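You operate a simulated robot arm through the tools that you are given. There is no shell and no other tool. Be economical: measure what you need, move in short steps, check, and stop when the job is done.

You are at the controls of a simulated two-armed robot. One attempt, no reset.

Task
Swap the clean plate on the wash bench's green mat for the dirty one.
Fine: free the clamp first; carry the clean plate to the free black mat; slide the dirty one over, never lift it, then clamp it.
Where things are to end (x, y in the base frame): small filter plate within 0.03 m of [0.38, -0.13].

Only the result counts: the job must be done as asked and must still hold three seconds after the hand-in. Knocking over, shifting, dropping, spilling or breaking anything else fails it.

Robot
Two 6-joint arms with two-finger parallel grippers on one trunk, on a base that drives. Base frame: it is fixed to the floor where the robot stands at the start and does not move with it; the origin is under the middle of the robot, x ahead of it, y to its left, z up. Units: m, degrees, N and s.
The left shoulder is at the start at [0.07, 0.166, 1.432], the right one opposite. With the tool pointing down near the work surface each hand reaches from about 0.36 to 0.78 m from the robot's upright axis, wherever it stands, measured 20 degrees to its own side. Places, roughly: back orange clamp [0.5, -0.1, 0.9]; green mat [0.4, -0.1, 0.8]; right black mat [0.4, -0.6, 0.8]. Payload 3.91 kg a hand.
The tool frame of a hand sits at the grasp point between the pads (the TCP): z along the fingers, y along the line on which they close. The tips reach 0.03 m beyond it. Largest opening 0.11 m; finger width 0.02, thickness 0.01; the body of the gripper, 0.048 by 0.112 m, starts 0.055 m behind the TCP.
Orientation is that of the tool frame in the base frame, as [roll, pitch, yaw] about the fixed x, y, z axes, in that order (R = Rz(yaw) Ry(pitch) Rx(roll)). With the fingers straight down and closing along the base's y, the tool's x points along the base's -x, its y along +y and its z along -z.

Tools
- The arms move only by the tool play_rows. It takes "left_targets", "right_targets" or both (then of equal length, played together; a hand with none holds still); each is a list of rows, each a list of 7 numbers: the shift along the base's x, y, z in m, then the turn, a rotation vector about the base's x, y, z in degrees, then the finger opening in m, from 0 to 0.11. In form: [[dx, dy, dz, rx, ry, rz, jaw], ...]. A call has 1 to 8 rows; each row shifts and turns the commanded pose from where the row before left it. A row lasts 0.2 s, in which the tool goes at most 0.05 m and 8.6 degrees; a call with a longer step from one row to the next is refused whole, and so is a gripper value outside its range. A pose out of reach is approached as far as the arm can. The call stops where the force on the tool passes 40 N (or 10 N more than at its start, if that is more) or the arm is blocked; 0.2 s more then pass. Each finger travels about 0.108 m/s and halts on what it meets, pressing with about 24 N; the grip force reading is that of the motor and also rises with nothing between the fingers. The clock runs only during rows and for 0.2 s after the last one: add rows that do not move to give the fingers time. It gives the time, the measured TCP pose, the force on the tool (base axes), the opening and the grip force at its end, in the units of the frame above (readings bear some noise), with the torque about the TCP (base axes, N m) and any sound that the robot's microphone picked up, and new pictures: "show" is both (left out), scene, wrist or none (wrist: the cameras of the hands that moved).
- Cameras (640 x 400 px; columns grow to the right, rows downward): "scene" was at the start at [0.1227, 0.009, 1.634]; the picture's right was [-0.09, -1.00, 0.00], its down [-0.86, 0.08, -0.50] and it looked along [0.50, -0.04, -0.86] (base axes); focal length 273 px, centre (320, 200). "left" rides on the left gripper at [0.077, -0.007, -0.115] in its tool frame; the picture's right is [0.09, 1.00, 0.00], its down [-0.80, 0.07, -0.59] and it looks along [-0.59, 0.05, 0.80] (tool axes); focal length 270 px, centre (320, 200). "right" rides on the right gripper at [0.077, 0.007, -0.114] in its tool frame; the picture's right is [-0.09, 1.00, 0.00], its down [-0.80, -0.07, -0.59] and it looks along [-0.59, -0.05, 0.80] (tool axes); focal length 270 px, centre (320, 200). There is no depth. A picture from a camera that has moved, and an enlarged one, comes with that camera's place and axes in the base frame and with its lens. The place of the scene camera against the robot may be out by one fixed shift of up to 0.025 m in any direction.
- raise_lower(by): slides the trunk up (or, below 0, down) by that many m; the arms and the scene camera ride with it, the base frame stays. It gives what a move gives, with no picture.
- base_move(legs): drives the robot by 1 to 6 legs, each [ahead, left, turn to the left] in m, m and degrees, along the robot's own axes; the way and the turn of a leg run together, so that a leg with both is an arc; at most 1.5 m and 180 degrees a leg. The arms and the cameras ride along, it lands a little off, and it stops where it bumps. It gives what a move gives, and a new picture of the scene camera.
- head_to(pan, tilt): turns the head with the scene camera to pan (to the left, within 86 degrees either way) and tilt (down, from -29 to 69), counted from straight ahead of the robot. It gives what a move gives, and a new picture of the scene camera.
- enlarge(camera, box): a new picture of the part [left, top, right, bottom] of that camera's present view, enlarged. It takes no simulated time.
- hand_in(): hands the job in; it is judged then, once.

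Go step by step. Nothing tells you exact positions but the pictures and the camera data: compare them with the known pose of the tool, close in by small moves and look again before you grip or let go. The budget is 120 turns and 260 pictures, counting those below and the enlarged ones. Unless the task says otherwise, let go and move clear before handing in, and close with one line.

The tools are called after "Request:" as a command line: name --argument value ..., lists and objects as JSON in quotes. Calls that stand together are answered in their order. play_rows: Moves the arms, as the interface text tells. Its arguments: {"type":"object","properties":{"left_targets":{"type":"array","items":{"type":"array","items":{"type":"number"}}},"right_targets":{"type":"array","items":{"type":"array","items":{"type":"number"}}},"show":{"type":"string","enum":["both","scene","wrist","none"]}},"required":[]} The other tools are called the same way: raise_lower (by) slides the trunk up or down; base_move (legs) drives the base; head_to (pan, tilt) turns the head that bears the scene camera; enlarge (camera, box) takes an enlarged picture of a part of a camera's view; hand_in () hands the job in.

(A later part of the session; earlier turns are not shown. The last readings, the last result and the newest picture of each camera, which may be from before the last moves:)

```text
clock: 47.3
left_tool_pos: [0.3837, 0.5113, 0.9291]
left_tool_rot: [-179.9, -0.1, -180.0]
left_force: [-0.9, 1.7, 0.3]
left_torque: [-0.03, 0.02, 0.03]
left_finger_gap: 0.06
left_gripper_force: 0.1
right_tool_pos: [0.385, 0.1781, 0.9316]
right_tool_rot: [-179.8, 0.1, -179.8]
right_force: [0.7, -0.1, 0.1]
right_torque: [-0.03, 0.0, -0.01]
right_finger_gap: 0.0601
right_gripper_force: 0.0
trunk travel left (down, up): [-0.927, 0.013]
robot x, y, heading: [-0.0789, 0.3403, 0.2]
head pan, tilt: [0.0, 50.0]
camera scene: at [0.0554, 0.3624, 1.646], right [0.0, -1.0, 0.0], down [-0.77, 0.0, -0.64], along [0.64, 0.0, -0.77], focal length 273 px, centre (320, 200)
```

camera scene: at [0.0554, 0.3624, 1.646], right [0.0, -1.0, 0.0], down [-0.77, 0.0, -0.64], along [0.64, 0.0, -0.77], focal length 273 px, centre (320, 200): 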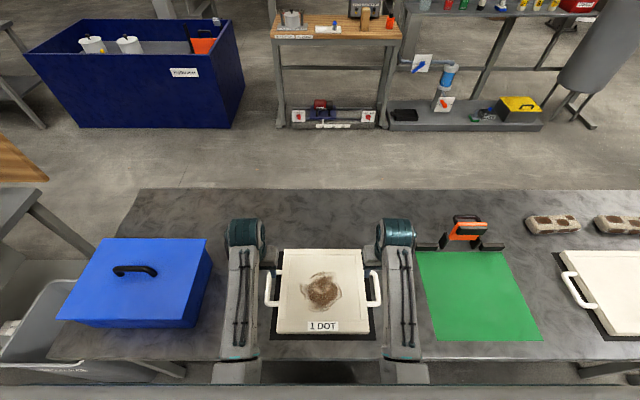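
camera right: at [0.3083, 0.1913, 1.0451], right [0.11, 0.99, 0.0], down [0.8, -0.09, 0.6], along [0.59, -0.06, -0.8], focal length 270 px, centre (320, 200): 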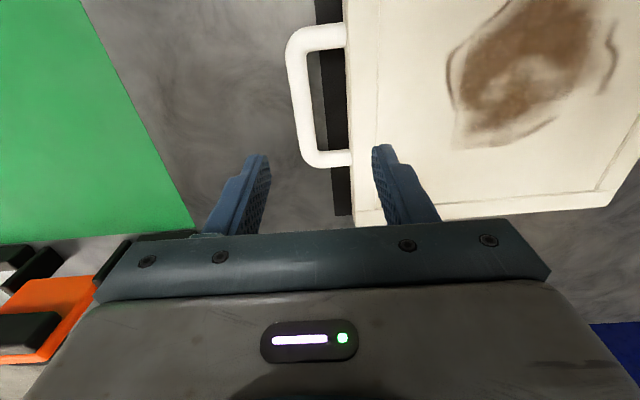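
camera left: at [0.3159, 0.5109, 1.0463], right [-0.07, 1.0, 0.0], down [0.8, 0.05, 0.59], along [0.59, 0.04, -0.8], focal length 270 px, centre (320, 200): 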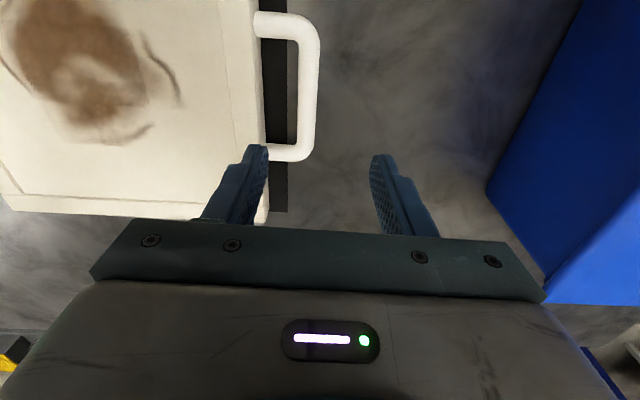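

Request:
play_rows --left_targets '[[-0.006, -0.006, 0, 0, 0, 0, 0.04], [0, 0, -0.03, 0, 0, 0, 0.04], [0, 0, -0.03, 0, 0, 0, 0.04], [0, 0, 0, 0, 0, 0, 0.04]]' --right_targets '[[-0.008, -0.006, 0, 0, 0, 0, 0.04], [0, 0, -0.03, 0, 0, 0, 0.04], [0, 0, -0.03, 0, 0, 0, 0.04], [0, 0, 0, 0, 0, 0, 0.04]]' --show "wrist"

```text
clock: 48.3
left_tool_pos: [0.3737, 0.5011, 0.8719]
left_tool_rot: [179.8, 0.0, -179.9]
left_force: [-0.2, -0.4, 0.1]
left_torque: [0.03, 0.0, 0.02]
left_finger_gap: 0.04
left_gripper_force: 0.0
right_tool_pos: [0.3749, 0.1692, 0.8707]
right_tool_rot: [179.8, 0.2, -179.9]
right_force: [-1.2, 0.4, -0.1]
right_torque: [0.0, -0.01, -0.01]
right_finger_gap: 0.0398
right_gripper_force: 0.1
trunk travel left (down, up): [-0.927, 0.013]
robot x, y, heading: [-0.0766, 0.3441, 0.0]
head pan, tilt: [0.0, 50.0]
camera right: at [0.2956, 0.1764, 0.9857], right [0.09, 1.0, 0.0], down [0.8, -0.07, 0.6], along [0.6, -0.05, -0.8], focal length 270 px, centre (320, 200)
camera left: at [0.2962, 0.4951, 0.9872], right [-0.09, 1.0, 0.0], down [0.8, 0.07, 0.6], along [0.59, 0.06, -0.8], focal length 270 px, centre (320, 200)
```

right: 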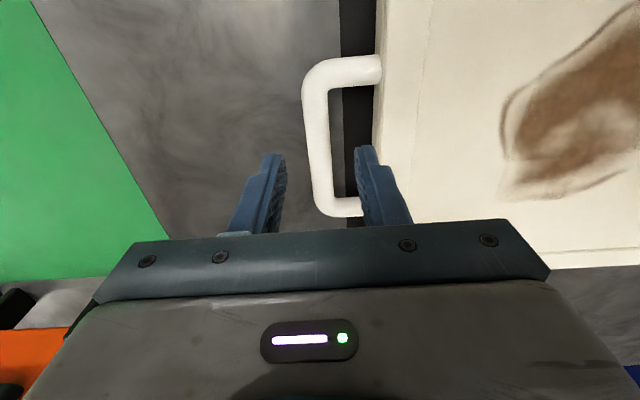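
left: 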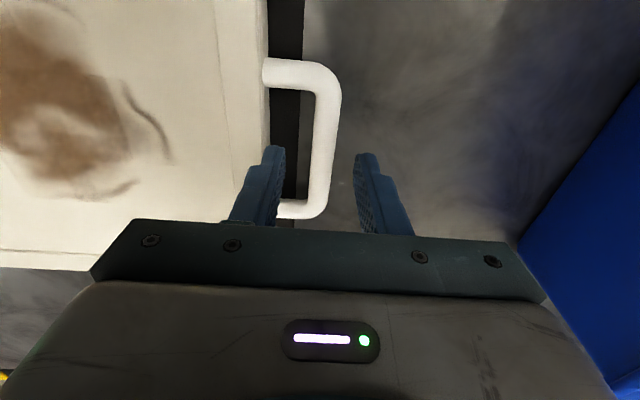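

Good; nudging the left +4 mm, descending and closing. The plate won't be lifted.

Request:
play_rows --left_targets '[[0, 0.004, -0.018, 0, 0, 0, 0.04], [0, 0, -0.018, 0, 0, 0, 0.04], [0, 0, 0, 0, 0, 0, 0.04], [0, 0, 0, 0, 0, 0, 0.0], [0, 0, 0, 0, 0, 0, 0.0], [0, 0, 0, 0, 0, 0, 0.0]]' --right_targets '[[0, 0.001, -0.018, 0, 0, 0, 0.04], [0, 0, -0.018, 0, 0, 0, 0.04], [0, 0, 0, 0, 0, 0, 0.04], [0, 0, 0, 0, 0, 0, 0.0], [0, 0, 0, 0, 0, 0, 0.0], [0, 0, 0, 0, 0, 0, 0.0]]'

```text
clock: 49.7
left_tool_pos: [0.3761, 0.5059, 0.8353]
left_tool_rot: [-180.0, 0.0, -179.9]
left_force: [-0.1, -14.8, -0.7]
left_torque: [-0.33, -0.27, -0.46]
left_finger_gap: 0.0159
left_gripper_force: 24.1
right_tool_pos: [0.3738, 0.1724, 0.8357]
right_tool_rot: [179.7, 0.2, -179.9]
right_force: [-1.6, 13.2, 0.0]
right_torque: [0.26, -0.3, 0.37]
right_finger_gap: 0.0159
right_gripper_force: 24.3
trunk travel left (down, up): [-0.927, 0.013]
robot x, y, heading: [-0.0822, 0.3405, 0.2]
head pan, tilt: [0.0, 50.0]
camera scene: at [0.0525, 0.3562, 1.6463], right [0.0, -1.0, 0.0], down [-0.77, 0.0, -0.64], along [0.64, 0.0, -0.77], focal length 273 px, centre (320, 200)
camera right: at [0.2956, 0.1781, 0.9494], right [0.08, 1.0, 0.01], down [0.8, -0.07, 0.6], along [0.6, -0.05, -0.8], focal length 270 px, centre (320, 200)
camera left: at [0.2988, 0.4997, 0.9503], right [-0.09, 1.0, 0.0], down [0.8, 0.07, 0.59], along [0.59, 0.05, -0.8], focal length 270 px, centre (320, 200)
```

scene: 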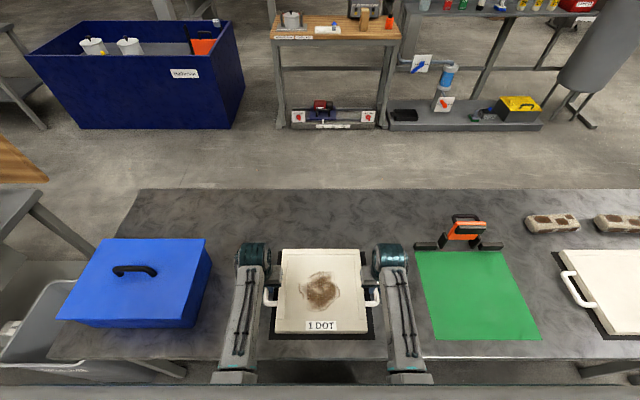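
right: 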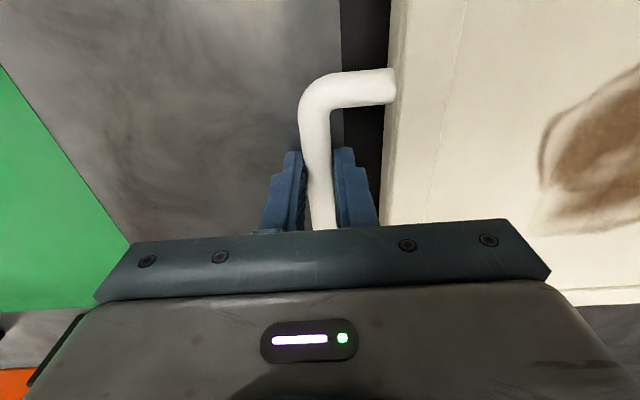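
left: 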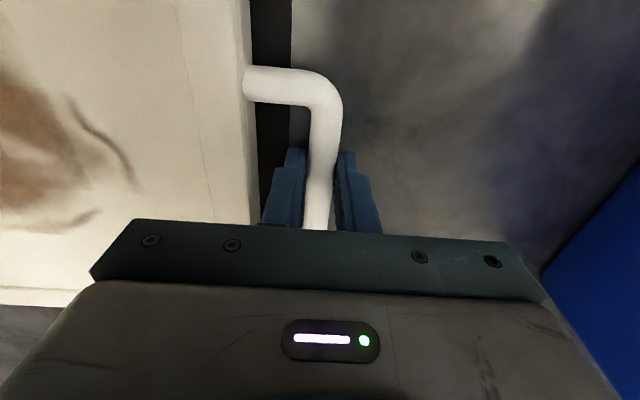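

Gripped. I'll press slightly down to keep contact, then drive right in steps, sliding the plate.

Request:
play_rows --left_targets '[[0, 0, -0.002, 0, 0, 0, 0.0], [0, 0, 0, 0, 0, 0, 0]]' --right_targets '[[0, 0, -0.002, 0, 0, 0, 0.0], [0, 0, 0, 0, 0, 0, 0]]' --show "none"

```text
clock: 50.3
left_tool_pos: [0.3752, 0.5047, 0.8348]
left_tool_rot: [-179.9, 0.2, -179.9]
left_force: [5.1, -20.7, 8.0]
left_torque: [-0.41, 0.54, -0.42]
left_finger_gap: 0.0157
left_gripper_force: 23.8
right_tool_pos: [0.3753, 0.171, 0.8356]
right_tool_rot: [179.7, 0.3, -179.8]
right_force: [-0.5, 18.4, 16.5]
right_torque: [0.42, 0.44, 0.36]
right_finger_gap: 0.0161
right_gripper_force: 24.1
trunk travel left (down, up): [-0.927, 0.013]
robot x, y, heading: [-0.0829, 0.3412, -0.3]
head pan, tilt: [0.0, 50.0]
```

Request:
base_move --legs '[[0, -0.15, 0]]'

```text
clock: 51.7
left_tool_pos: [0.3757, 0.3537, 0.833]
left_tool_rot: [179.9, 0.0, -180.0]
left_force: [2.1, -28.6, -0.6]
left_torque: [-0.51, 0.4, -0.4]
left_finger_gap: 0.0161
left_gripper_force: 24.1
right_tool_pos: [0.3727, 0.0187, 0.8343]
right_tool_rot: [179.8, 0.3, 179.9]
right_force: [-0.2, 28.2, 15.6]
right_torque: [0.53, 0.0, 0.31]
right_finger_gap: 0.0161
right_gripper_force: 23.7
trunk travel left (down, up): [-0.927, 0.013]
robot x, y, heading: [-0.0832, 0.1924, -0.2]
head pan, tilt: [0.0, 50.0]
camera scene: at [0.0511, 0.2064, 1.6463], right [0.0, -1.0, 0.0], down [-0.77, 0.0, -0.64], along [0.64, 0.0, -0.77], focal length 273 px, centre (320, 200)
```

scene: 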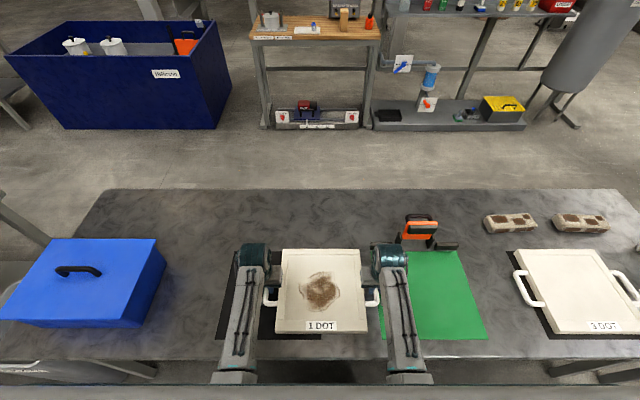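

Slides well. Adding a bit of down pressure on the left, then continuing.

Request:
play_rows --left_targets '[[0, -0.0008, -0.002, 0, 0, 0, 0.0], [0, 0, 0, 0, 0, 0, 0]]' --right_targets '[[0, 0.0008, 0, 0, 0, 0, 0.0], [0, 0, 0, 0, 0, 0, 0]]' --show "none"

Request:
base_move --legs '[[0, -0.2, 0]]'

```text
clock: 52.3
left_tool_pos: [0.3762, 0.3522, 0.833]
left_tool_rot: [179.8, 0.1, 179.9]
left_force: [-5.3, 9.3, 17.8]
left_torque: [0.21, 0.43, -0.51]
left_finger_gap: 0.0157
left_gripper_force: 23.9
right_tool_pos: [0.3723, 0.0184, 0.8338]
right_tool_rot: [179.8, 0.3, -179.9]
right_force: [1.7, -7.0, 0.0]
right_torque: [-0.15, 0.32, 0.36]
right_finger_gap: 0.0159
right_gripper_force: 24.6
trunk travel left (down, up): [-0.927, 0.013]
robot x, y, heading: [-0.082, 0.1883, -0.0]
head pan, tilt: [0.0, 50.0]
```

```text
clock: 53.9
left_tool_pos: [0.3746, 0.1596, 0.8314]
left_tool_rot: [179.8, -0.1, -179.7]
left_force: [1.8, 25.1, 2.5]
left_torque: [0.27, 0.31, -0.5]
left_finger_gap: 0.0159
left_gripper_force: 24.2
right_tool_pos: [0.3756, -0.1751, 0.8339]
right_tool_rot: [179.8, 0.2, -179.7]
right_force: [-3.1, -19.7, 5.0]
right_torque: [-0.49, -0.21, 0.31]
right_finger_gap: 0.0157
right_gripper_force: 24.3
trunk travel left (down, up): [-0.927, 0.013]
robot x, y, heading: [-0.0818, -0.0043, 0.2]
head pan, tilt: [0.0, 50.0]
camera scene: at [0.0514, 0.009, 1.6464], right [0.0, -1.0, 0.0], down [-0.77, 0.0, -0.64], along [0.64, 0.0, -0.77], focal length 273 px, centre (320, 200)
```

scene: 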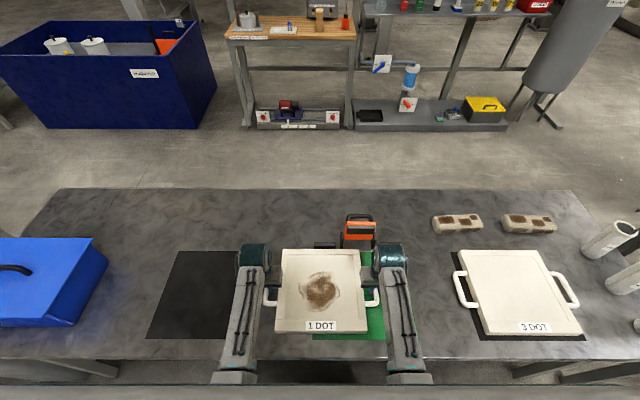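

Plate centre y≈−0.008; 0.122 to go.

Request:
play_rows --left_targets '[[0, 0.0005, -0.001, 0, 0, 0, 0.0], [0, 0, 0, 0, 0, 0, 0]]' --right_targets '[[0, -0.0005, -0.001, 0, 0, 0, 0.0], [0, 0, 0, 0, 0, 0, 0]]' --show "none"

Request:
base_move --legs '[[0, -0.12, 0]]'

```text
clock: 54.5
left_tool_pos: [0.3736, 0.1591, 0.831]
left_tool_rot: [179.9, 0.1, -179.8]
left_force: [3.9, -4.4, 0.4]
left_torque: [-0.09, 0.39, -0.46]
left_finger_gap: 0.0158
left_gripper_force: 23.4
right_tool_pos: [0.3753, -0.176, 0.833]
right_tool_rot: [179.8, 0.3, -179.7]
right_force: [-4.4, 3.4, 17.4]
right_torque: [0.07, 0.46, 0.49]
right_finger_gap: 0.0157
right_gripper_force: 24.2
trunk travel left (down, up): [-0.927, 0.013]
robot x, y, heading: [-0.0802, -0.0079, 0.4]
head pan, tilt: [0.0, 50.0]
```

```text
clock: 55.7
left_tool_pos: [0.376, 0.0383, 0.8299]
left_tool_rot: [179.7, -0.1, 180.0]
left_force: [3.0, -7.6, 0.8]
left_torque: [-0.19, 0.36, -0.47]
left_finger_gap: 0.0157
left_gripper_force: 24.4
right_tool_pos: [0.3746, -0.2957, 0.8337]
right_tool_rot: [179.7, 0.1, -179.9]
right_force: [-3.0, 8.8, 16.9]
right_torque: [0.2, -0.11, 0.42]
right_finger_gap: 0.0157
right_gripper_force: 24.1
trunk travel left (down, up): [-0.927, 0.013]
robot x, y, heading: [-0.0778, -0.128, 0.2]
head pan, tilt: [0.0, 50.0]
camera scene: at [0.0511, -0.1112, 1.6465], right [0.0, -1.0, 0.0], down [-0.77, 0.0, -0.64], along [0.64, 0.0, -0.77], focal length 273 px, centre (320, 200)
```

scene: 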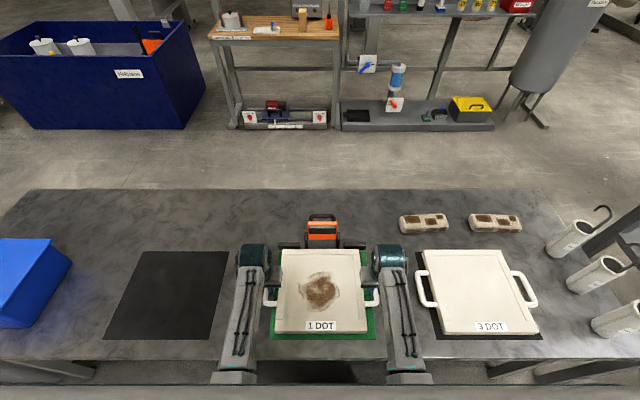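

Centre ≈(0.375, −0.129). Sliding 5 mm forward, then checking.

Request:
play_rows --left_targets '[[0.003, 0, 0, 0, 0, 0, 0.0], [0.003, 0, 0, 0, 0, 0, 0], [0, 0, 0, 0, 0, 0, 0]]' --right_targets '[[0.003, 0, 0, 0, 0, 0, 0.0], [0.003, 0, 0, 0, 0, 0, 0], [0, 0, 0, 0, 0, 0, 0]]'

Request:
enlarge --camera "scene" --box '[240, 205, 400, 350]'

```text
clock: 56.5
left_tool_pos: [0.3833, 0.0381, 0.8321]
left_tool_rot: [179.9, 0.0, 179.9]
left_force: [-1.4, -3.0, 0.9]
left_torque: [-0.02, 0.17, -0.48]
left_finger_gap: 0.0157
left_gripper_force: 24.4
right_tool_pos: [0.3789, -0.2959, 0.8337]
right_tool_rot: [179.6, 0.2, -179.9]
right_force: [-1.7, 1.5, 8.6]
right_torque: [0.07, 0.13, 0.3]
right_finger_gap: 0.0158
right_gripper_force: 24.0
trunk travel left (down, up): [-0.927, 0.013]
robot x, y, heading: [-0.0817, -0.1271, 0.0]
head pan, tilt: [0.0, 50.0]
camera scene: at [0.0516, -0.1111, 1.6464], right [0.0, -1.0, 0.0], down [-0.77, 0.0, -0.64], along [0.64, 0.0, -0.77], focal length 273 px, centre (320, 200)
camera right: at [0.3011, -0.2894, 0.9465], right [0.09, 1.0, 0.01], down [0.8, -0.07, 0.6], along [0.6, -0.05, -0.8], focal length 270 px, centre (320, 200)
camera left: at [0.3053, 0.0319, 0.9466], right [-0.09, 1.0, 0.0], down [0.8, 0.07, 0.59], along [0.59, 0.05, -0.8], focal length 270 px, centre (320, 200)
```

scene: 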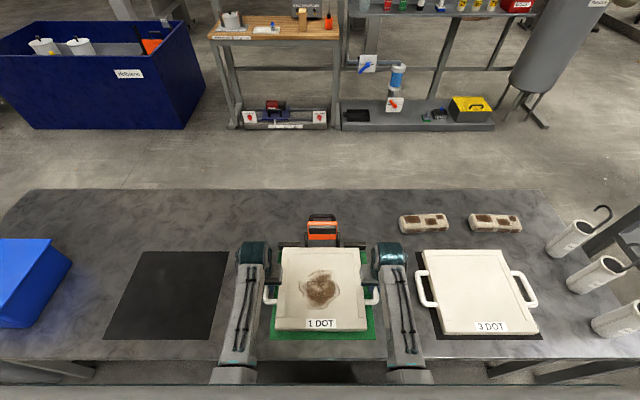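
right: 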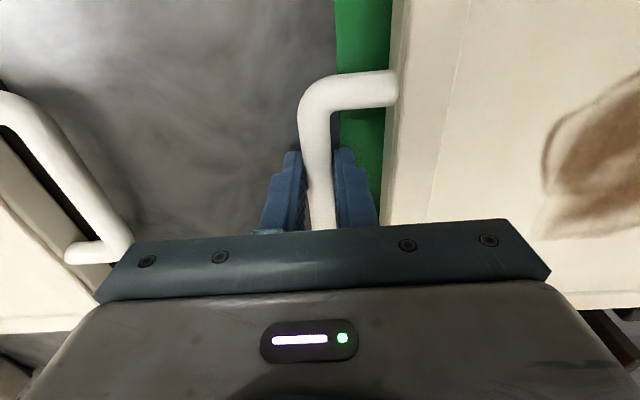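
left: 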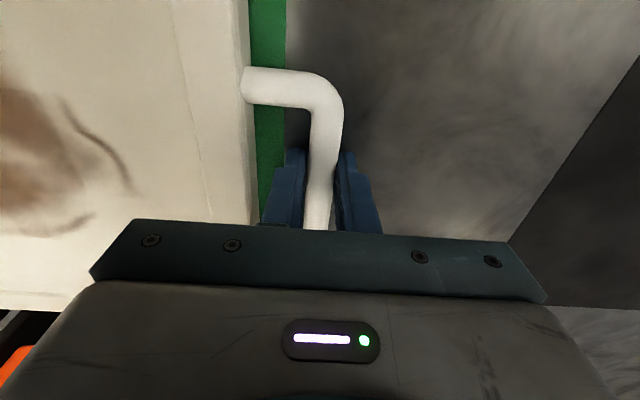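

```text
2.76 times, centred on (320, 278) of scene
camera zoom: at [0.0516, -0.1111, 1.6464], right [0.0, -1.0, 0.0], down [-0.77, 0.0, -0.64], along [0.64, 0.0, -0.77], focal length 753 px, centre (320, -14)
```

zoom: 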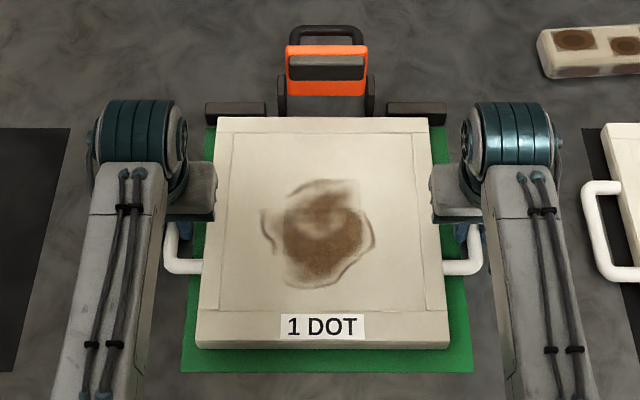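

The plate is on the green mat, centre ≈(0.383,−0.127). Releasing and rising with both hands.

Request:
play_rows --left_targets '[[0, 0, 0, 0, 0, 0, 0.036], [0, 0, 0, 0, 0, 0, 0.036], [0, 0, 0.02, 0, 0, 0, 0.036], [0, 0, 0.03, 0, 0, 0, 0.036], [0, 0, 0.03, 0, 0, 0, 0.036], [0, 0.03, 0.02, 0, 0, 0, 0.036], [0, 0.04, 0, 0, 0, 0, 0.036], [0, 0.04, 0, 0, 0, 0, 0.036]]' --right_targets '[[0, 0, 0, 0, 0, 0, 0.036], [0, 0, 0, 0, 0, 0, 0.036], [0, 0, 0.02, 0, 0, 0, 0.036], [0, 0, 0.03, 0, 0, 0, 0.036], [0, 0, 0.03, 0, 0, 0, 0.036], [0.01, -0.02, 0.02, 0, 0, 0, 0.036], [0.02, -0.02, 0.02, 0, 0, 0, 0.036], [0.03, -0.02, 0.02, 0, 0, 0, 0.036]]'

```text
clock: 58.3
left_tool_pos: [0.3836, 0.1504, 0.9308]
left_tool_rot: [180.0, -0.1, 180.0]
left_force: [0.4, 0.1, 0.0]
left_torque: [-0.02, 0.03, 0.03]
left_finger_gap: 0.036
left_gripper_force: 0.1
right_tool_pos: [0.443, -0.3567, 0.9719]
right_tool_rot: [179.6, 0.1, -179.9]
right_force: [0.1, 0.1, 0.4]
right_torque: [-0.03, -0.03, 0.01]
right_finger_gap: 0.0358
right_gripper_force: 0.1
trunk travel left (down, up): [-0.927, 0.013]
robot x, y, heading: [-0.0804, -0.1263, -0.2]
head pan, tilt: [0.0, 50.0]
camera scene: at [0.055, -0.1102, 1.6461], right [0.0, -1.0, 0.0], down [-0.77, 0.0, -0.64], along [0.64, 0.0, -0.77], focal length 273 px, centre (320, 200)
camera right: at [0.3637, -0.3496, 1.0852], right [0.09, 1.0, 0.0], down [0.8, -0.07, 0.59], along [0.59, -0.05, -0.8], focal length 270 px, centre (320, 200)
camera left: at [0.3073, 0.1451, 1.046], right [-0.09, 1.0, 0.0], down [0.8, 0.07, 0.59], along [0.59, 0.05, -0.81], focal length 270 px, centre (320, 200)
```

scene: 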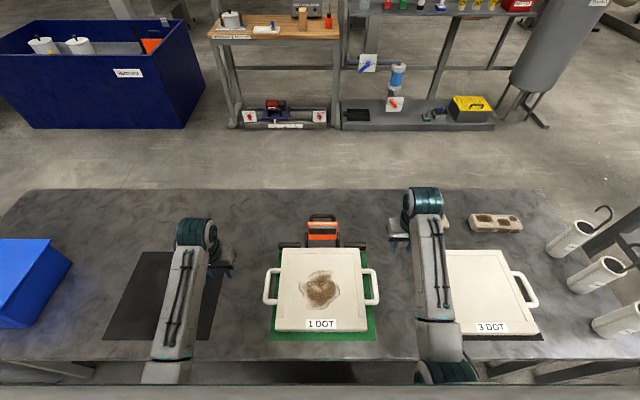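
right: 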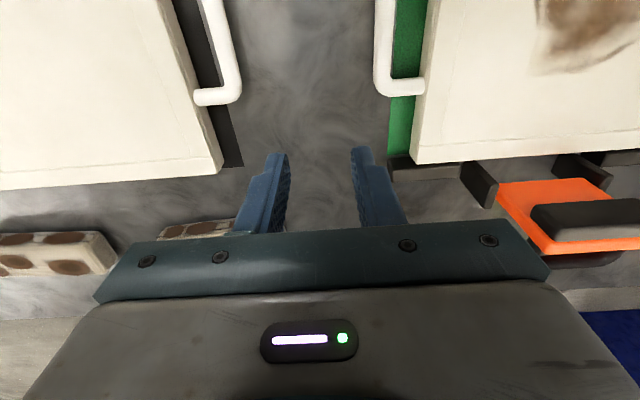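
left: 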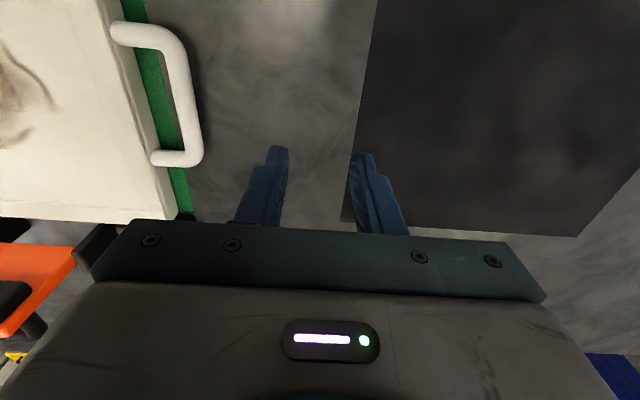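

Moving the base back left to y≈0 and slightly ahead, then turning the right hand for the clamp handle.

Request:
base_move --legs '[[0.07, 0.126, 0]]'

Request:
play_rows --right_targets '[[0.01, 0, 0.02, 0, 0, 8.5, 0.036], [0.02, 0, 0.02, 0, 0, 8.5, 0.036], [0.02, 0, 0.0, 0, 0, 8.5, 0.036], [0.02, 0, 0.0, 0, 0, 8.5, 0.036], [0.02, 0, 0.0, 0, 0, 8.5, 0.036], [0.02, 0, 0, 0, 0, 8.5, 0.036], [0.01, 0, 0, 0, 0, 8.5, 0.036], [0, 0, 0, 0, 0, 8.5, 0.036]]'

```text
clock: 59.7
left_tool_pos: [0.4527, 0.2751, 0.9325]
left_tool_rot: [179.7, 0.0, 180.0]
left_force: [-0.4, 0.2, 0.7]
left_torque: [0.01, -0.01, 0.02]
left_finger_gap: 0.036
left_gripper_force: 0.1
right_tool_pos: [0.5109, -0.233, 0.9715]
right_tool_rot: [179.6, 0.2, -179.9]
right_force: [-0.3, 0.2, 0.7]
right_torque: [0.01, 0.0, -0.02]
right_finger_gap: 0.0361
right_gripper_force: 0.1
trunk travel left (down, up): [-0.927, 0.013]
robot x, y, heading: [-0.0118, -0.0008, 0.1]
head pan, tilt: [0.0, 50.0]
camera scene: at [0.1218, 0.012, 1.6465], right [0.0, -1.0, 0.0], down [-0.77, 0.0, -0.64], along [0.64, 0.0, -0.77], focal length 273 px, centre (320, 200)
```

scene: 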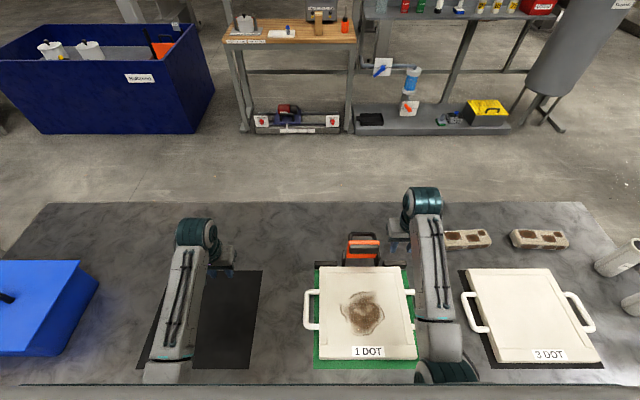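

```text
clock: 61.5
left_tool_pos: [0.4532, 0.2767, 0.9322]
left_tool_rot: [179.9, 0.1, -179.9]
left_force: [0.6, 1.0, 0.3]
left_torque: [0.0, 0.0, 0.0]
left_finger_gap: 0.036
left_gripper_force: 0.1
right_tool_pos: [0.6362, -0.2308, 0.9977]
right_tool_rot: [179.8, 0.1, -111.7]
right_force: [0.7, -0.5, 0.4]
right_torque: [0.02, -0.02, -0.02]
right_finger_gap: 0.0362
right_gripper_force: 0.1
right hand out of reach, approached as far as the arm can: row 1, 2
trunk travel left (down, up): [-0.927, 0.013]
robot x, y, heading: [-0.0062, 0.0003, -0.0]
head pan, tilt: [0.0, 50.0]
camera scene: at [0.123, 0.0148, 1.6464], right [0.0, -1.0, 0.0], down [-0.77, 0.0, -0.64], along [0.64, 0.0, -0.77], focal length 273 px, centre (320, 200)
camera right: at [0.6007, -0.2999, 1.1106], right [-0.89, 0.45, 0.0], down [0.37, 0.72, 0.6], along [0.27, 0.53, -0.8], focal length 270 px, centre (320, 200)
```

scene: 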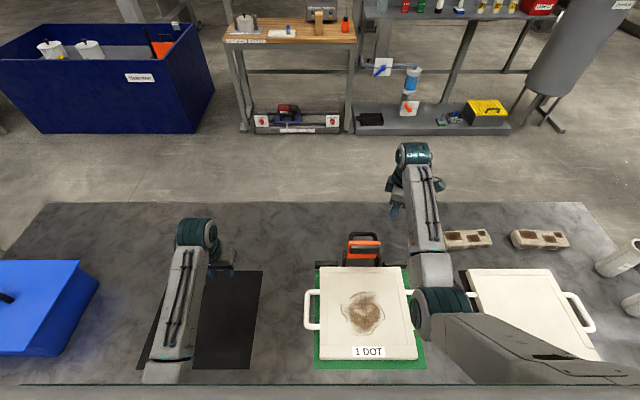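
right: 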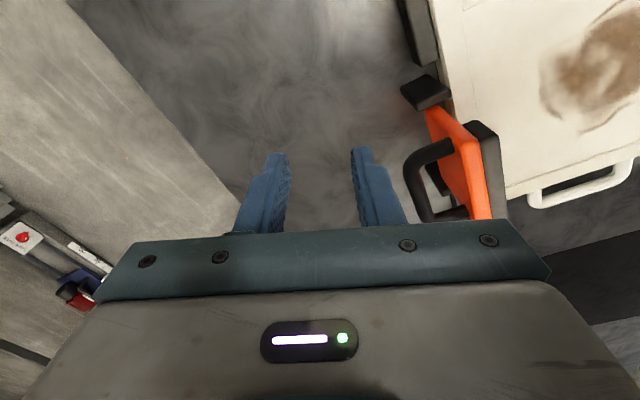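

Request:
play_rows --right_targets '[[0, 0, 0, 0, 0, 7.2, 0.036], [0, 0, 0, 0, 0, 7.2, 0.036], [0, 0.02, 0, 0, 0, 7.2, 0.036], [0, 0.04, 0, 0, 7, 0, 0.036], [0, 0.04, 0, 0, 7, 0, 0.036], [-0.005, 0, 0, 0, 7, 0, 0.036], [-0.005, 0, 0, 0, 0, 0, 0.036]]'

Request:
enlarge --camera "right" --box '[200, 0, 520, 230]'

```text
clock: 63.1
left_tool_pos: [0.4536, 0.2763, 0.9314]
left_tool_rot: [179.8, 0.0, -180.0]
left_force: [0.0, 0.4, 0.2]
left_torque: [0.01, -0.03, 0.01]
left_finger_gap: 0.0362
left_gripper_force: 0.0
right_tool_pos: [0.6411, -0.129, 0.9804]
right_tool_rot: [158.6, 0.0, -90.4]
right_force: [0.7, -0.3, 0.1]
right_torque: [0.02, -0.02, 0.06]
right_finger_gap: 0.036
right_gripper_force: 0.2
right hand out of reach, approached as far as the arm can: row 6, 7
trunk travel left (down, up): [-0.927, 0.013]
robot x, y, heading: [-0.0077, -0.002, -0.2]
head pan, tilt: [0.0, 50.0]
camera scene: at [0.123, 0.0148, 1.6464], right [0.0, -1.0, 0.0], down [-0.77, 0.0, -0.64], along [0.64, 0.0, -0.77], focal length 273 px, centre (320, 200)
camera right: at [0.6751, -0.2051, 1.0894], right [-0.93, 0.09, 0.36], down [0.29, 0.8, 0.53], along [-0.24, 0.59, -0.77], focal length 270 px, centre (320, 200)
```

scene: 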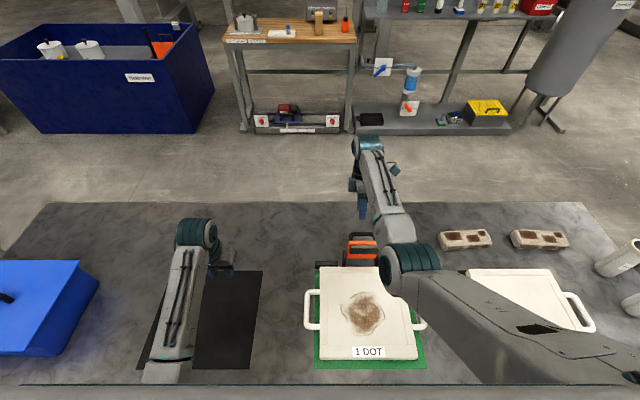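
right: 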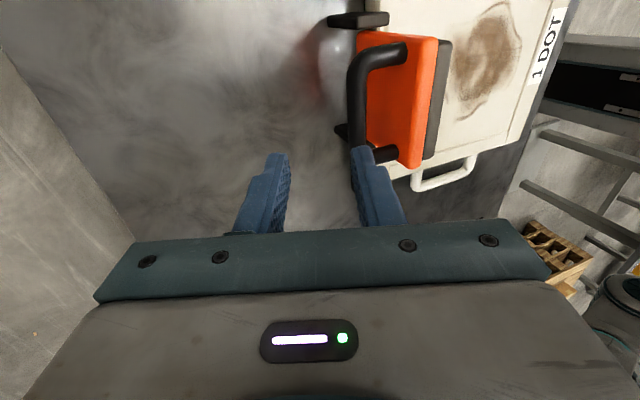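

```text
1.74 times, centred on (360, 115) of right
camera zoom: at [0.6751, -0.2051, 1.0894], right [-0.93, 0.09, 0.36], down [0.29, 0.8, 0.53], along [-0.24, 0.59, -0.77], focal length 470 px, centre (250, 348)
```

zoom: 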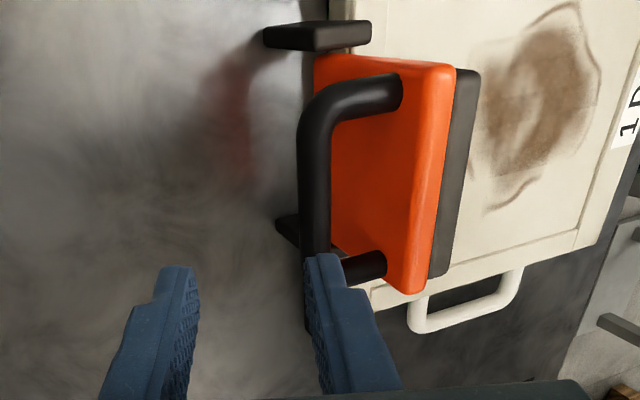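

Moving to the earlier withdrawal pose above the handle with the same narrow opening.

Request:
play_rows --right_targets '[[-0.013, -0.001, -0.007, 0, 0, 0, 0.026], [-0.013, 0, -0.007, 0, 0, 0, 0.026], [0, 0, 0, 0, 0, 0, 0.026]]' --show "wrist"

Request:
enlarge --camera "right" --box '[200, 0, 520, 230]'

```text
clock: 63.9
left_tool_pos: [0.454, 0.2771, 0.9315]
left_tool_rot: [179.9, 0.0, -180.0]
left_force: [0.0, -0.5, -0.8]
left_torque: [0.0, -0.02, 0.0]
left_finger_gap: 0.0362
left_gripper_force: 0.0
right_tool_pos: [0.6217, -0.127, 0.9611]
right_tool_rot: [158.6, 0.0, -90.3]
right_force: [-0.6, -0.3, 0.4]
right_torque: [-0.04, 0.02, -0.02]
right_finger_gap: 0.0259
right_gripper_force: 0.1
right hand out of reach, approached as far as the arm can: row 1, 2
trunk travel left (down, up): [-0.927, 0.013]
robot x, y, heading: [-0.0137, -0.0005, -0.2]
head pan, tilt: [0.0, 50.0]
camera right: at [0.6544, -0.2034, 1.0694], right [-0.93, 0.09, 0.36], down [0.29, 0.8, 0.53], along [-0.24, 0.59, -0.77], focal length 270 px, centre (320, 200)
```

right: 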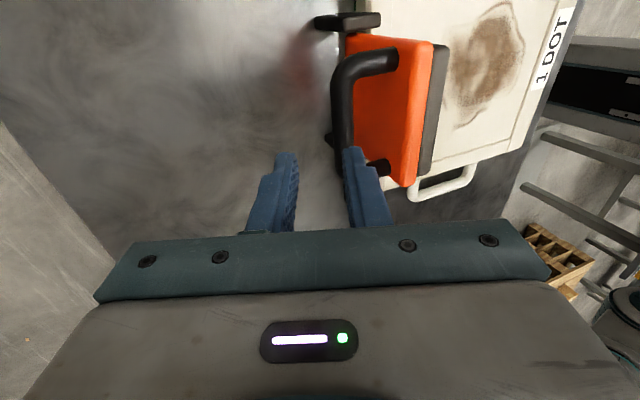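

```text
1.74 times, centred on (360, 115) of right
camera zoom: at [0.6544, -0.2034, 1.0694], right [-0.93, 0.09, 0.36], down [0.29, 0.8, 0.53], along [-0.24, 0.59, -0.77], focal length 470 px, centre (250, 348)
```

zoom: 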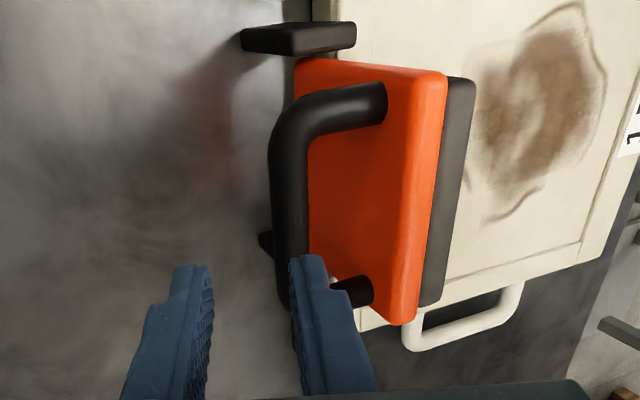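

Slightly too far back (bar lines up with the front finger). Raise, shift −x, then descend along the finger axis.

Request:
play_rows --right_targets '[[0.0, 0, 0.015, 0, 0, 0, 0.026], [-0.012, -0.003, 0.005, 0, 0, 0, 0.026], [0, 0, 0, 0, 0, 0, 0.026]]' --show "wrist"

```text
clock: 64.7
left_tool_pos: [0.4549, 0.2756, 0.9312]
left_tool_rot: [179.9, -0.1, -180.0]
left_force: [0.4, -0.1, 0.0]
left_torque: [0.0, 0.0, 0.0]
left_finger_gap: 0.036
left_gripper_force: 0.0
right_tool_pos: [0.6269, -0.127, 0.967]
right_tool_rot: [158.8, 0.1, -90.4]
right_force: [0.0, -0.5, 0.1]
right_torque: [-0.01, 0.01, -0.03]
right_finger_gap: 0.0261
right_gripper_force: 0.0
right hand out of reach, approached as far as the arm can: row 1, 2
trunk travel left (down, up): [-0.927, 0.013]
robot x, y, heading: [-0.0097, -0.0018, -0.2]
head pan, tilt: [0.0, 50.0]
camera right: at [0.66, -0.2029, 1.0747], right [-0.93, 0.09, 0.36], down [0.29, 0.8, 0.53], along [-0.24, 0.59, -0.77], focal length 270 px, centre (320, 200)
```

right: 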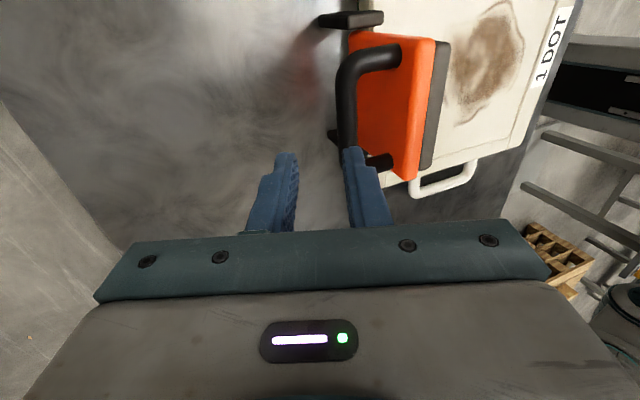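

The arm is too folded here. I'll extend the hand 0.1 forward (clear space), then back the base by 0.09.

Request:
play_rows --right_targets '[[0.04, 0, 0.01, 0, 0, 0, 0.026], [0.04, 0, 0.01, 0, 0, 0, 0.026], [0.03, 0, 0, 0, 0, 0, 0.026], [0, 0, 0, 0, 0, 0, 0.026]]' --show "none"

Request:
base_move --legs '[[-0.085, 0, 0]]'

```text
clock: 65.7
left_tool_pos: [0.4536, 0.2764, 0.9309]
left_tool_rot: [179.7, 0.0, -180.0]
left_force: [-0.1, -0.8, 0.0]
left_torque: [0.0, 0.02, 0.0]
left_finger_gap: 0.0362
left_gripper_force: 0.0
right_tool_pos: [0.7056, -0.1251, 0.9881]
right_tool_rot: [158.8, -0.1, -90.5]
right_force: [-0.8, -0.3, -0.2]
right_torque: [0.04, 0.0, 0.05]
right_finger_gap: 0.0261
right_gripper_force: 0.0
right hand out of reach, approached as far as the arm can: row 3
trunk travel left (down, up): [-0.927, 0.013]
robot x, y, heading: [-0.0098, 0.0007, -0.1]
head pan, tilt: [0.0, 50.0]
```

```text
clock: 66.7
left_tool_pos: [0.3741, 0.2756, 0.9302]
left_tool_rot: [179.9, -0.3, 179.9]
left_force: [1.0, -0.8, -0.5]
left_torque: [-0.01, 0.02, 0.01]
left_finger_gap: 0.0359
left_gripper_force: 0.1
right_tool_pos: [0.6256, -0.125, 0.9837]
right_tool_rot: [158.4, -0.1, -90.5]
right_force: [0.1, -0.5, 0.2]
right_torque: [0.02, 0.04, 0.01]
right_finger_gap: 0.0258
right_gripper_force: 0.1
trunk travel left (down, up): [-0.927, 0.013]
robot x, y, heading: [-0.0956, 0.0039, 0.1]
head pan, tilt: [0.0, 50.0]
camera scene: at [0.047, 0.0148, 1.6455], right [0.0, -1.0, 0.0], down [-0.77, 0.0, -0.64], along [0.64, 0.0, -0.77], focal length 273 px, centre (320, 200)
```

scene: 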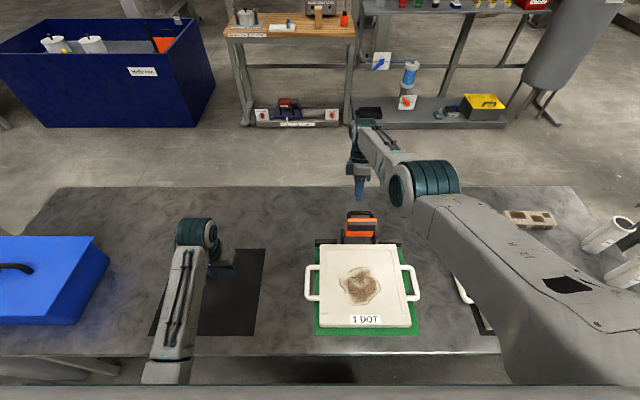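

Request:
play_rows --right_targets '[[-0.012, -0.005, 0, 0, 0, 0, 0.026], [-0.006, 0, -0.015, 0, 0, 0, 0.026], [0, 0, 0, 0, 0, 0, 0.026]]' --show "wrist"

Request:
enlarge --camera "right" --box '[200, 0, 520, 230]'

```text
clock: 67.5
left_tool_pos: [0.3689, 0.275, 0.9319]
left_tool_rot: [179.9, 0.1, 180.0]
left_force: [0.2, -0.5, 0.2]
left_torque: [-0.01, -0.02, -0.03]
left_finger_gap: 0.0358
left_gripper_force: 0.0
right_tool_pos: [0.6013, -0.1315, 0.9738]
right_tool_rot: [158.7, -0.1, -90.5]
right_force: [0.7, -0.1, 0.3]
right_torque: [0.0, -0.04, 0.01]
right_finger_gap: 0.0261
right_gripper_force: 0.0
trunk travel left (down, up): [-0.927, 0.013]
robot x, y, heading: [-0.0952, -0.0019, -0.2]
head pan, tilt: [0.0, 50.0]
camera right: at [0.6332, -0.2076, 1.0823], right [-0.93, 0.1, 0.36], down [0.29, 0.8, 0.53], along [-0.24, 0.59, -0.77], focal length 270 px, centre (320, 200)
```

right: 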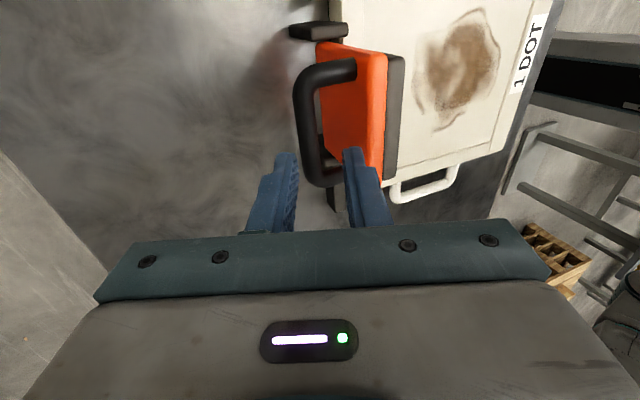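

```text
1.74 times, centred on (360, 115) of right
camera zoom: at [0.6332, -0.2076, 1.0823], right [-0.93, 0.1, 0.36], down [0.29, 0.8, 0.53], along [-0.24, 0.59, -0.77], focal length 470 px, centre (250, 348)
```

zoom: 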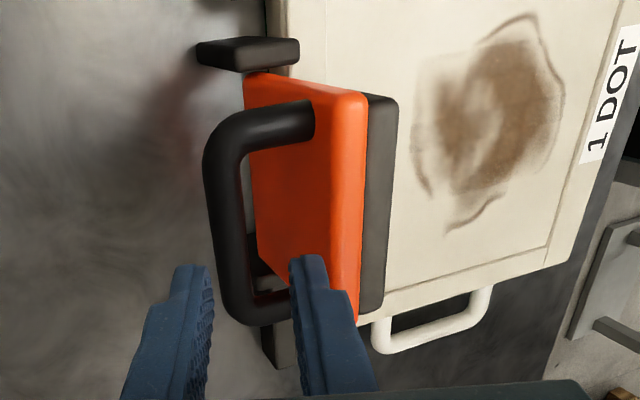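

Bar needs to sit at column ~318; shifting +12 mm in x.

Request:
play_rows --right_targets '[[0.012, 0.0, 0, 0, 0, 0, 0.026], [-0.003, 0, -0.009, 0, 0, 0, 0.026], [0, 0, 0, 0, 0, 0, 0.026]]' --show "wrist"

Request:
enlarge --camera "right" --box '[200, 0, 520, 230]'

```text
clock: 68.3
left_tool_pos: [0.3693, 0.2755, 0.933]
left_tool_rot: [180.0, 0.0, 179.9]
left_force: [0.5, -0.7, -0.1]
left_torque: [-0.02, 0.02, 0.0]
left_finger_gap: 0.036
left_gripper_force: 0.0
right_tool_pos: [0.6114, -0.1318, 0.9624]
right_tool_rot: [158.9, 0.0, -90.6]
right_force: [0.4, 0.0, -0.1]
right_torque: [0.0, 0.01, -0.01]
right_finger_gap: 0.026
right_gripper_force: 0.0
trunk travel left (down, up): [-0.927, 0.013]
robot x, y, heading: [-0.0943, 0.0007, -0.0]
head pan, tilt: [0.0, 50.0]
camera right: at [0.6433, -0.2077, 1.0711], right [-0.93, 0.1, 0.36], down [0.29, 0.8, 0.53], along [-0.24, 0.59, -0.77], focal length 270 px, centre (320, 200)
```

right: 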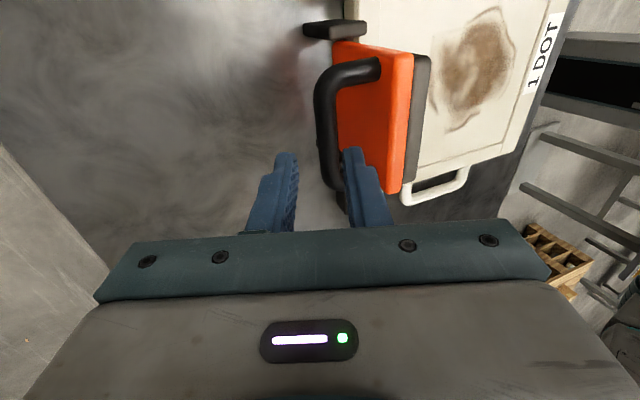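

```text
1.74 times, centred on (360, 115) of right
camera zoom: at [0.6433, -0.2077, 1.0711], right [-0.93, 0.1, 0.36], down [0.29, 0.8, 0.53], along [-0.24, 0.59, -0.77], focal length 470 px, centre (250, 348)
```

zoom: 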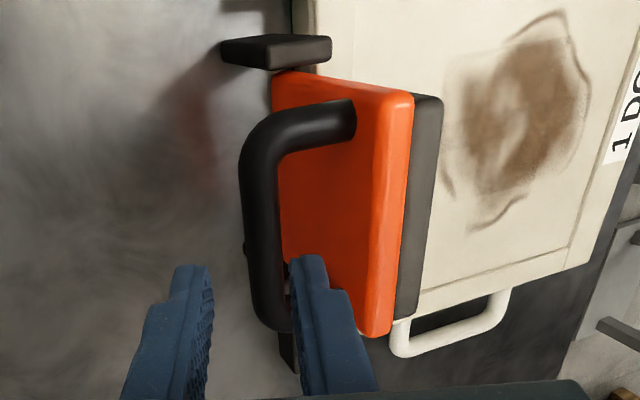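

Aligned within a few mm. Descending along the finger axis.

Request:
play_rows --right_targets '[[-0.0075, 0.0, -0.015, 0, 0, 0, 0.026], [-0.006, 0, -0.015, 0, 0, 0, 0.026], [0, 0, 0, 0, 0, 0, 0.026]]' --show "wrist"

Request:
enlarge --camera "right" --box '[200, 0, 520, 230]'

```text
clock: 69.1
left_tool_pos: [0.371, 0.2754, 0.9324]
left_tool_rot: [179.9, 0.0, 179.9]
left_force: [0.0, -0.3, -1.1]
left_torque: [0.0, -0.01, 0.01]
left_finger_gap: 0.0358
left_gripper_force: 0.0
right_tool_pos: [0.5968, -0.1314, 0.9321]
right_tool_rot: [158.7, -0.1, -90.5]
right_force: [0.0, -0.1, -0.2]
right_torque: [-0.02, -0.04, 0.0]
right_finger_gap: 0.0259
right_gripper_force: 0.1
trunk travel left (down, up): [-0.927, 0.013]
robot x, y, heading: [-0.0974, 0.0019, -0.1]
head pan, tilt: [0.0, 50.0]
camera right: at [0.6305, -0.2074, 1.0408], right [-0.93, 0.1, 0.36], down [0.29, 0.8, 0.53], along [-0.24, 0.59, -0.77], focal length 270 px, centre (320, 200)
```

right: 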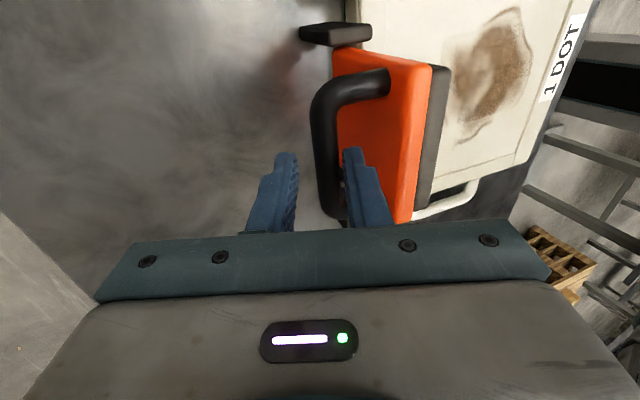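

```text
1.74 times, centred on (360, 115) of right
camera zoom: at [0.6305, -0.2074, 1.0408], right [-0.93, 0.1, 0.36], down [0.29, 0.8, 0.53], along [-0.24, 0.59, -0.77], focal length 470 px, centre (250, 348)
```

zoom: 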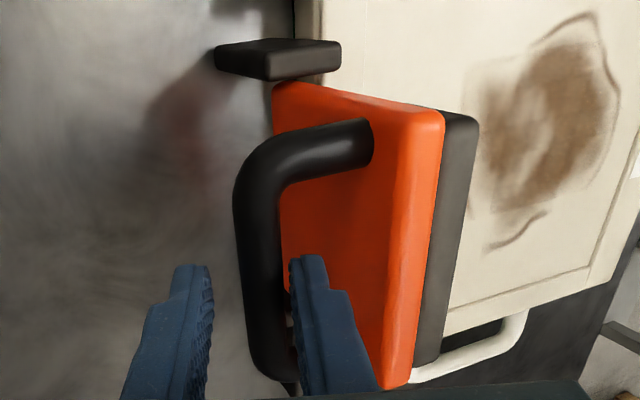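

Request:
play_rows --right_targets '[[-0.007, 0.0, -0.015, 0, 0, 0, 0.026], [0, 0, 0, 0, 0, 0, 0.026], [0, 0, 0, 0, 0, 0, 0.0], [0, 0, 0, 0, 0, 0, 0.0]]' --show "wrist"

```text
clock: 70.1
left_tool_pos: [0.3675, 0.2751, 0.9331]
left_tool_rot: [179.9, 0.2, 179.9]
left_force: [1.1, 0.8, -0.3]
left_torque: [-0.02, -0.01, -0.02]
left_finger_gap: 0.036
left_gripper_force: 0.0
right_tool_pos: [0.5872, -0.1313, 0.9195]
right_tool_rot: [158.7, 0.0, -90.5]
right_force: [-11.9, -1.0, 3.6]
right_torque: [-0.43, 0.22, -0.6]
right_finger_gap: 0.0138
right_gripper_force: 44.9
trunk travel left (down, up): [-0.927, 0.013]
robot x, y, heading: [-0.0957, 0.0007, 0.0]
head pan, tilt: [0.0, 50.0]
camera right: at [0.6202, -0.2077, 1.0279], right [-0.93, 0.1, 0.36], down [0.29, 0.8, 0.53], along [-0.24, 0.59, -0.77], focal length 270 px, centre (320, 200)
```

right: 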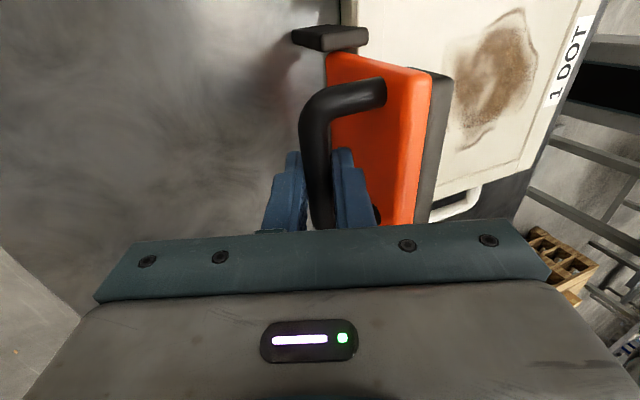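

Bar gripped. Running the closing arc.

Request:
play_rows --right_targets '[[-0.007, 0.0, 0.004, 0, 2, 0, 0], [-0.008, 0, 0.0035, 0, 3, 0, 0], [-0.008, 0, 0.0025, 0, 3, 0, 0], [0, 0, 0, 0, 0, 0, 0]]' --show "none"

Request:
enlarge --camera "scene" --box '[310, 195, 430, 275]'

```text
clock: 71.1
left_tool_pos: [0.3689, 0.2764, 0.931]
left_tool_rot: [179.7, 0.0, 179.9]
left_force: [0.0, -0.5, -1.4]
left_torque: [-0.02, 0.01, 0.01]
left_finger_gap: 0.0361
left_gripper_force: 0.1
right_tool_pos: [0.5663, -0.1317, 0.9288]
right_tool_rot: [150.8, -0.1, -90.5]
right_force: [4.0, -3.4, 8.5]
right_torque: [-0.33, -0.06, -0.22]
right_finger_gap: 0.0136
right_gripper_force: 45.0
trunk travel left (down, up): [-0.927, 0.013]
robot x, y, heading: [-0.0943, 0.0036, -0.2]
head pan, tilt: [0.0, 50.0]
```

```text
5.00 times, centred on (370, 235) of scene
camera zoom: at [0.038, 0.0146, 1.6465], right [0.0, -1.0, 0.0], down [-0.77, 0.0, -0.64], along [0.64, 0.0, -0.77], focal length 1365 px, centre (70, 25)
```

zoom: 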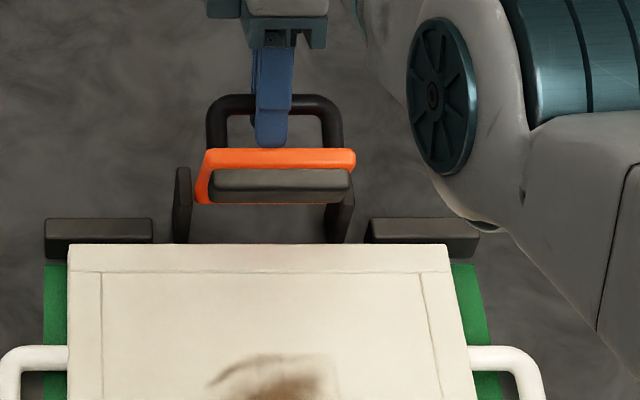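

Request:
play_rows --right_targets '[[-0.009, 0.0, 0.0015, 0, 2, 0, 0], [-0.009, 0, 0.0005, 0, 2, 0, 0], [-0.009, 0, -0.0005, 0, 1, 0, 0], [0, 0, 0, 0, 0, 0, 0]]' --show "none"

Request:
enlarge --camera "scene" --box '[310, 195, 430, 275]'

```text
clock: 72.1
left_tool_pos: [0.3702, 0.2745, 0.9317]
left_tool_rot: [179.9, 0.0, 179.9]
left_force: [0.0, -1.0, 0.6]
left_torque: [0.01, -0.03, -0.03]
left_finger_gap: 0.0356
left_gripper_force: 0.1
right_tool_pos: [0.5404, -0.1319, 0.9291]
right_tool_rot: [145.6, 0.0, -90.3]
right_force: [0.3, -5.7, 1.5]
right_torque: [0.35, -0.03, -0.17]
right_finger_gap: 0.0135
right_gripper_force: 44.6
trunk travel left (down, up): [-0.927, 0.013]
robot x, y, heading: [-0.0962, 0.0, -0.4]
head pan, tilt: [0.0, 50.0]
```

```text
5.00 times, centred on (370, 235) of scene
camera zoom: at [0.0383, 0.0135, 1.6463], right [0.0, -1.0, 0.0], down [-0.77, 0.0, -0.64], along [0.64, 0.0, -0.77], focal length 1365 px, centre (70, 25)
```

zoom: 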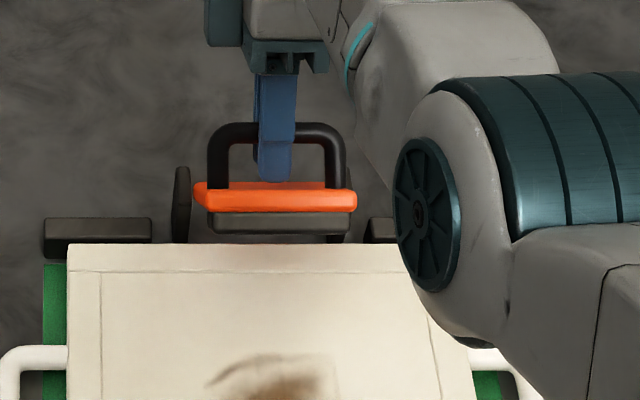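

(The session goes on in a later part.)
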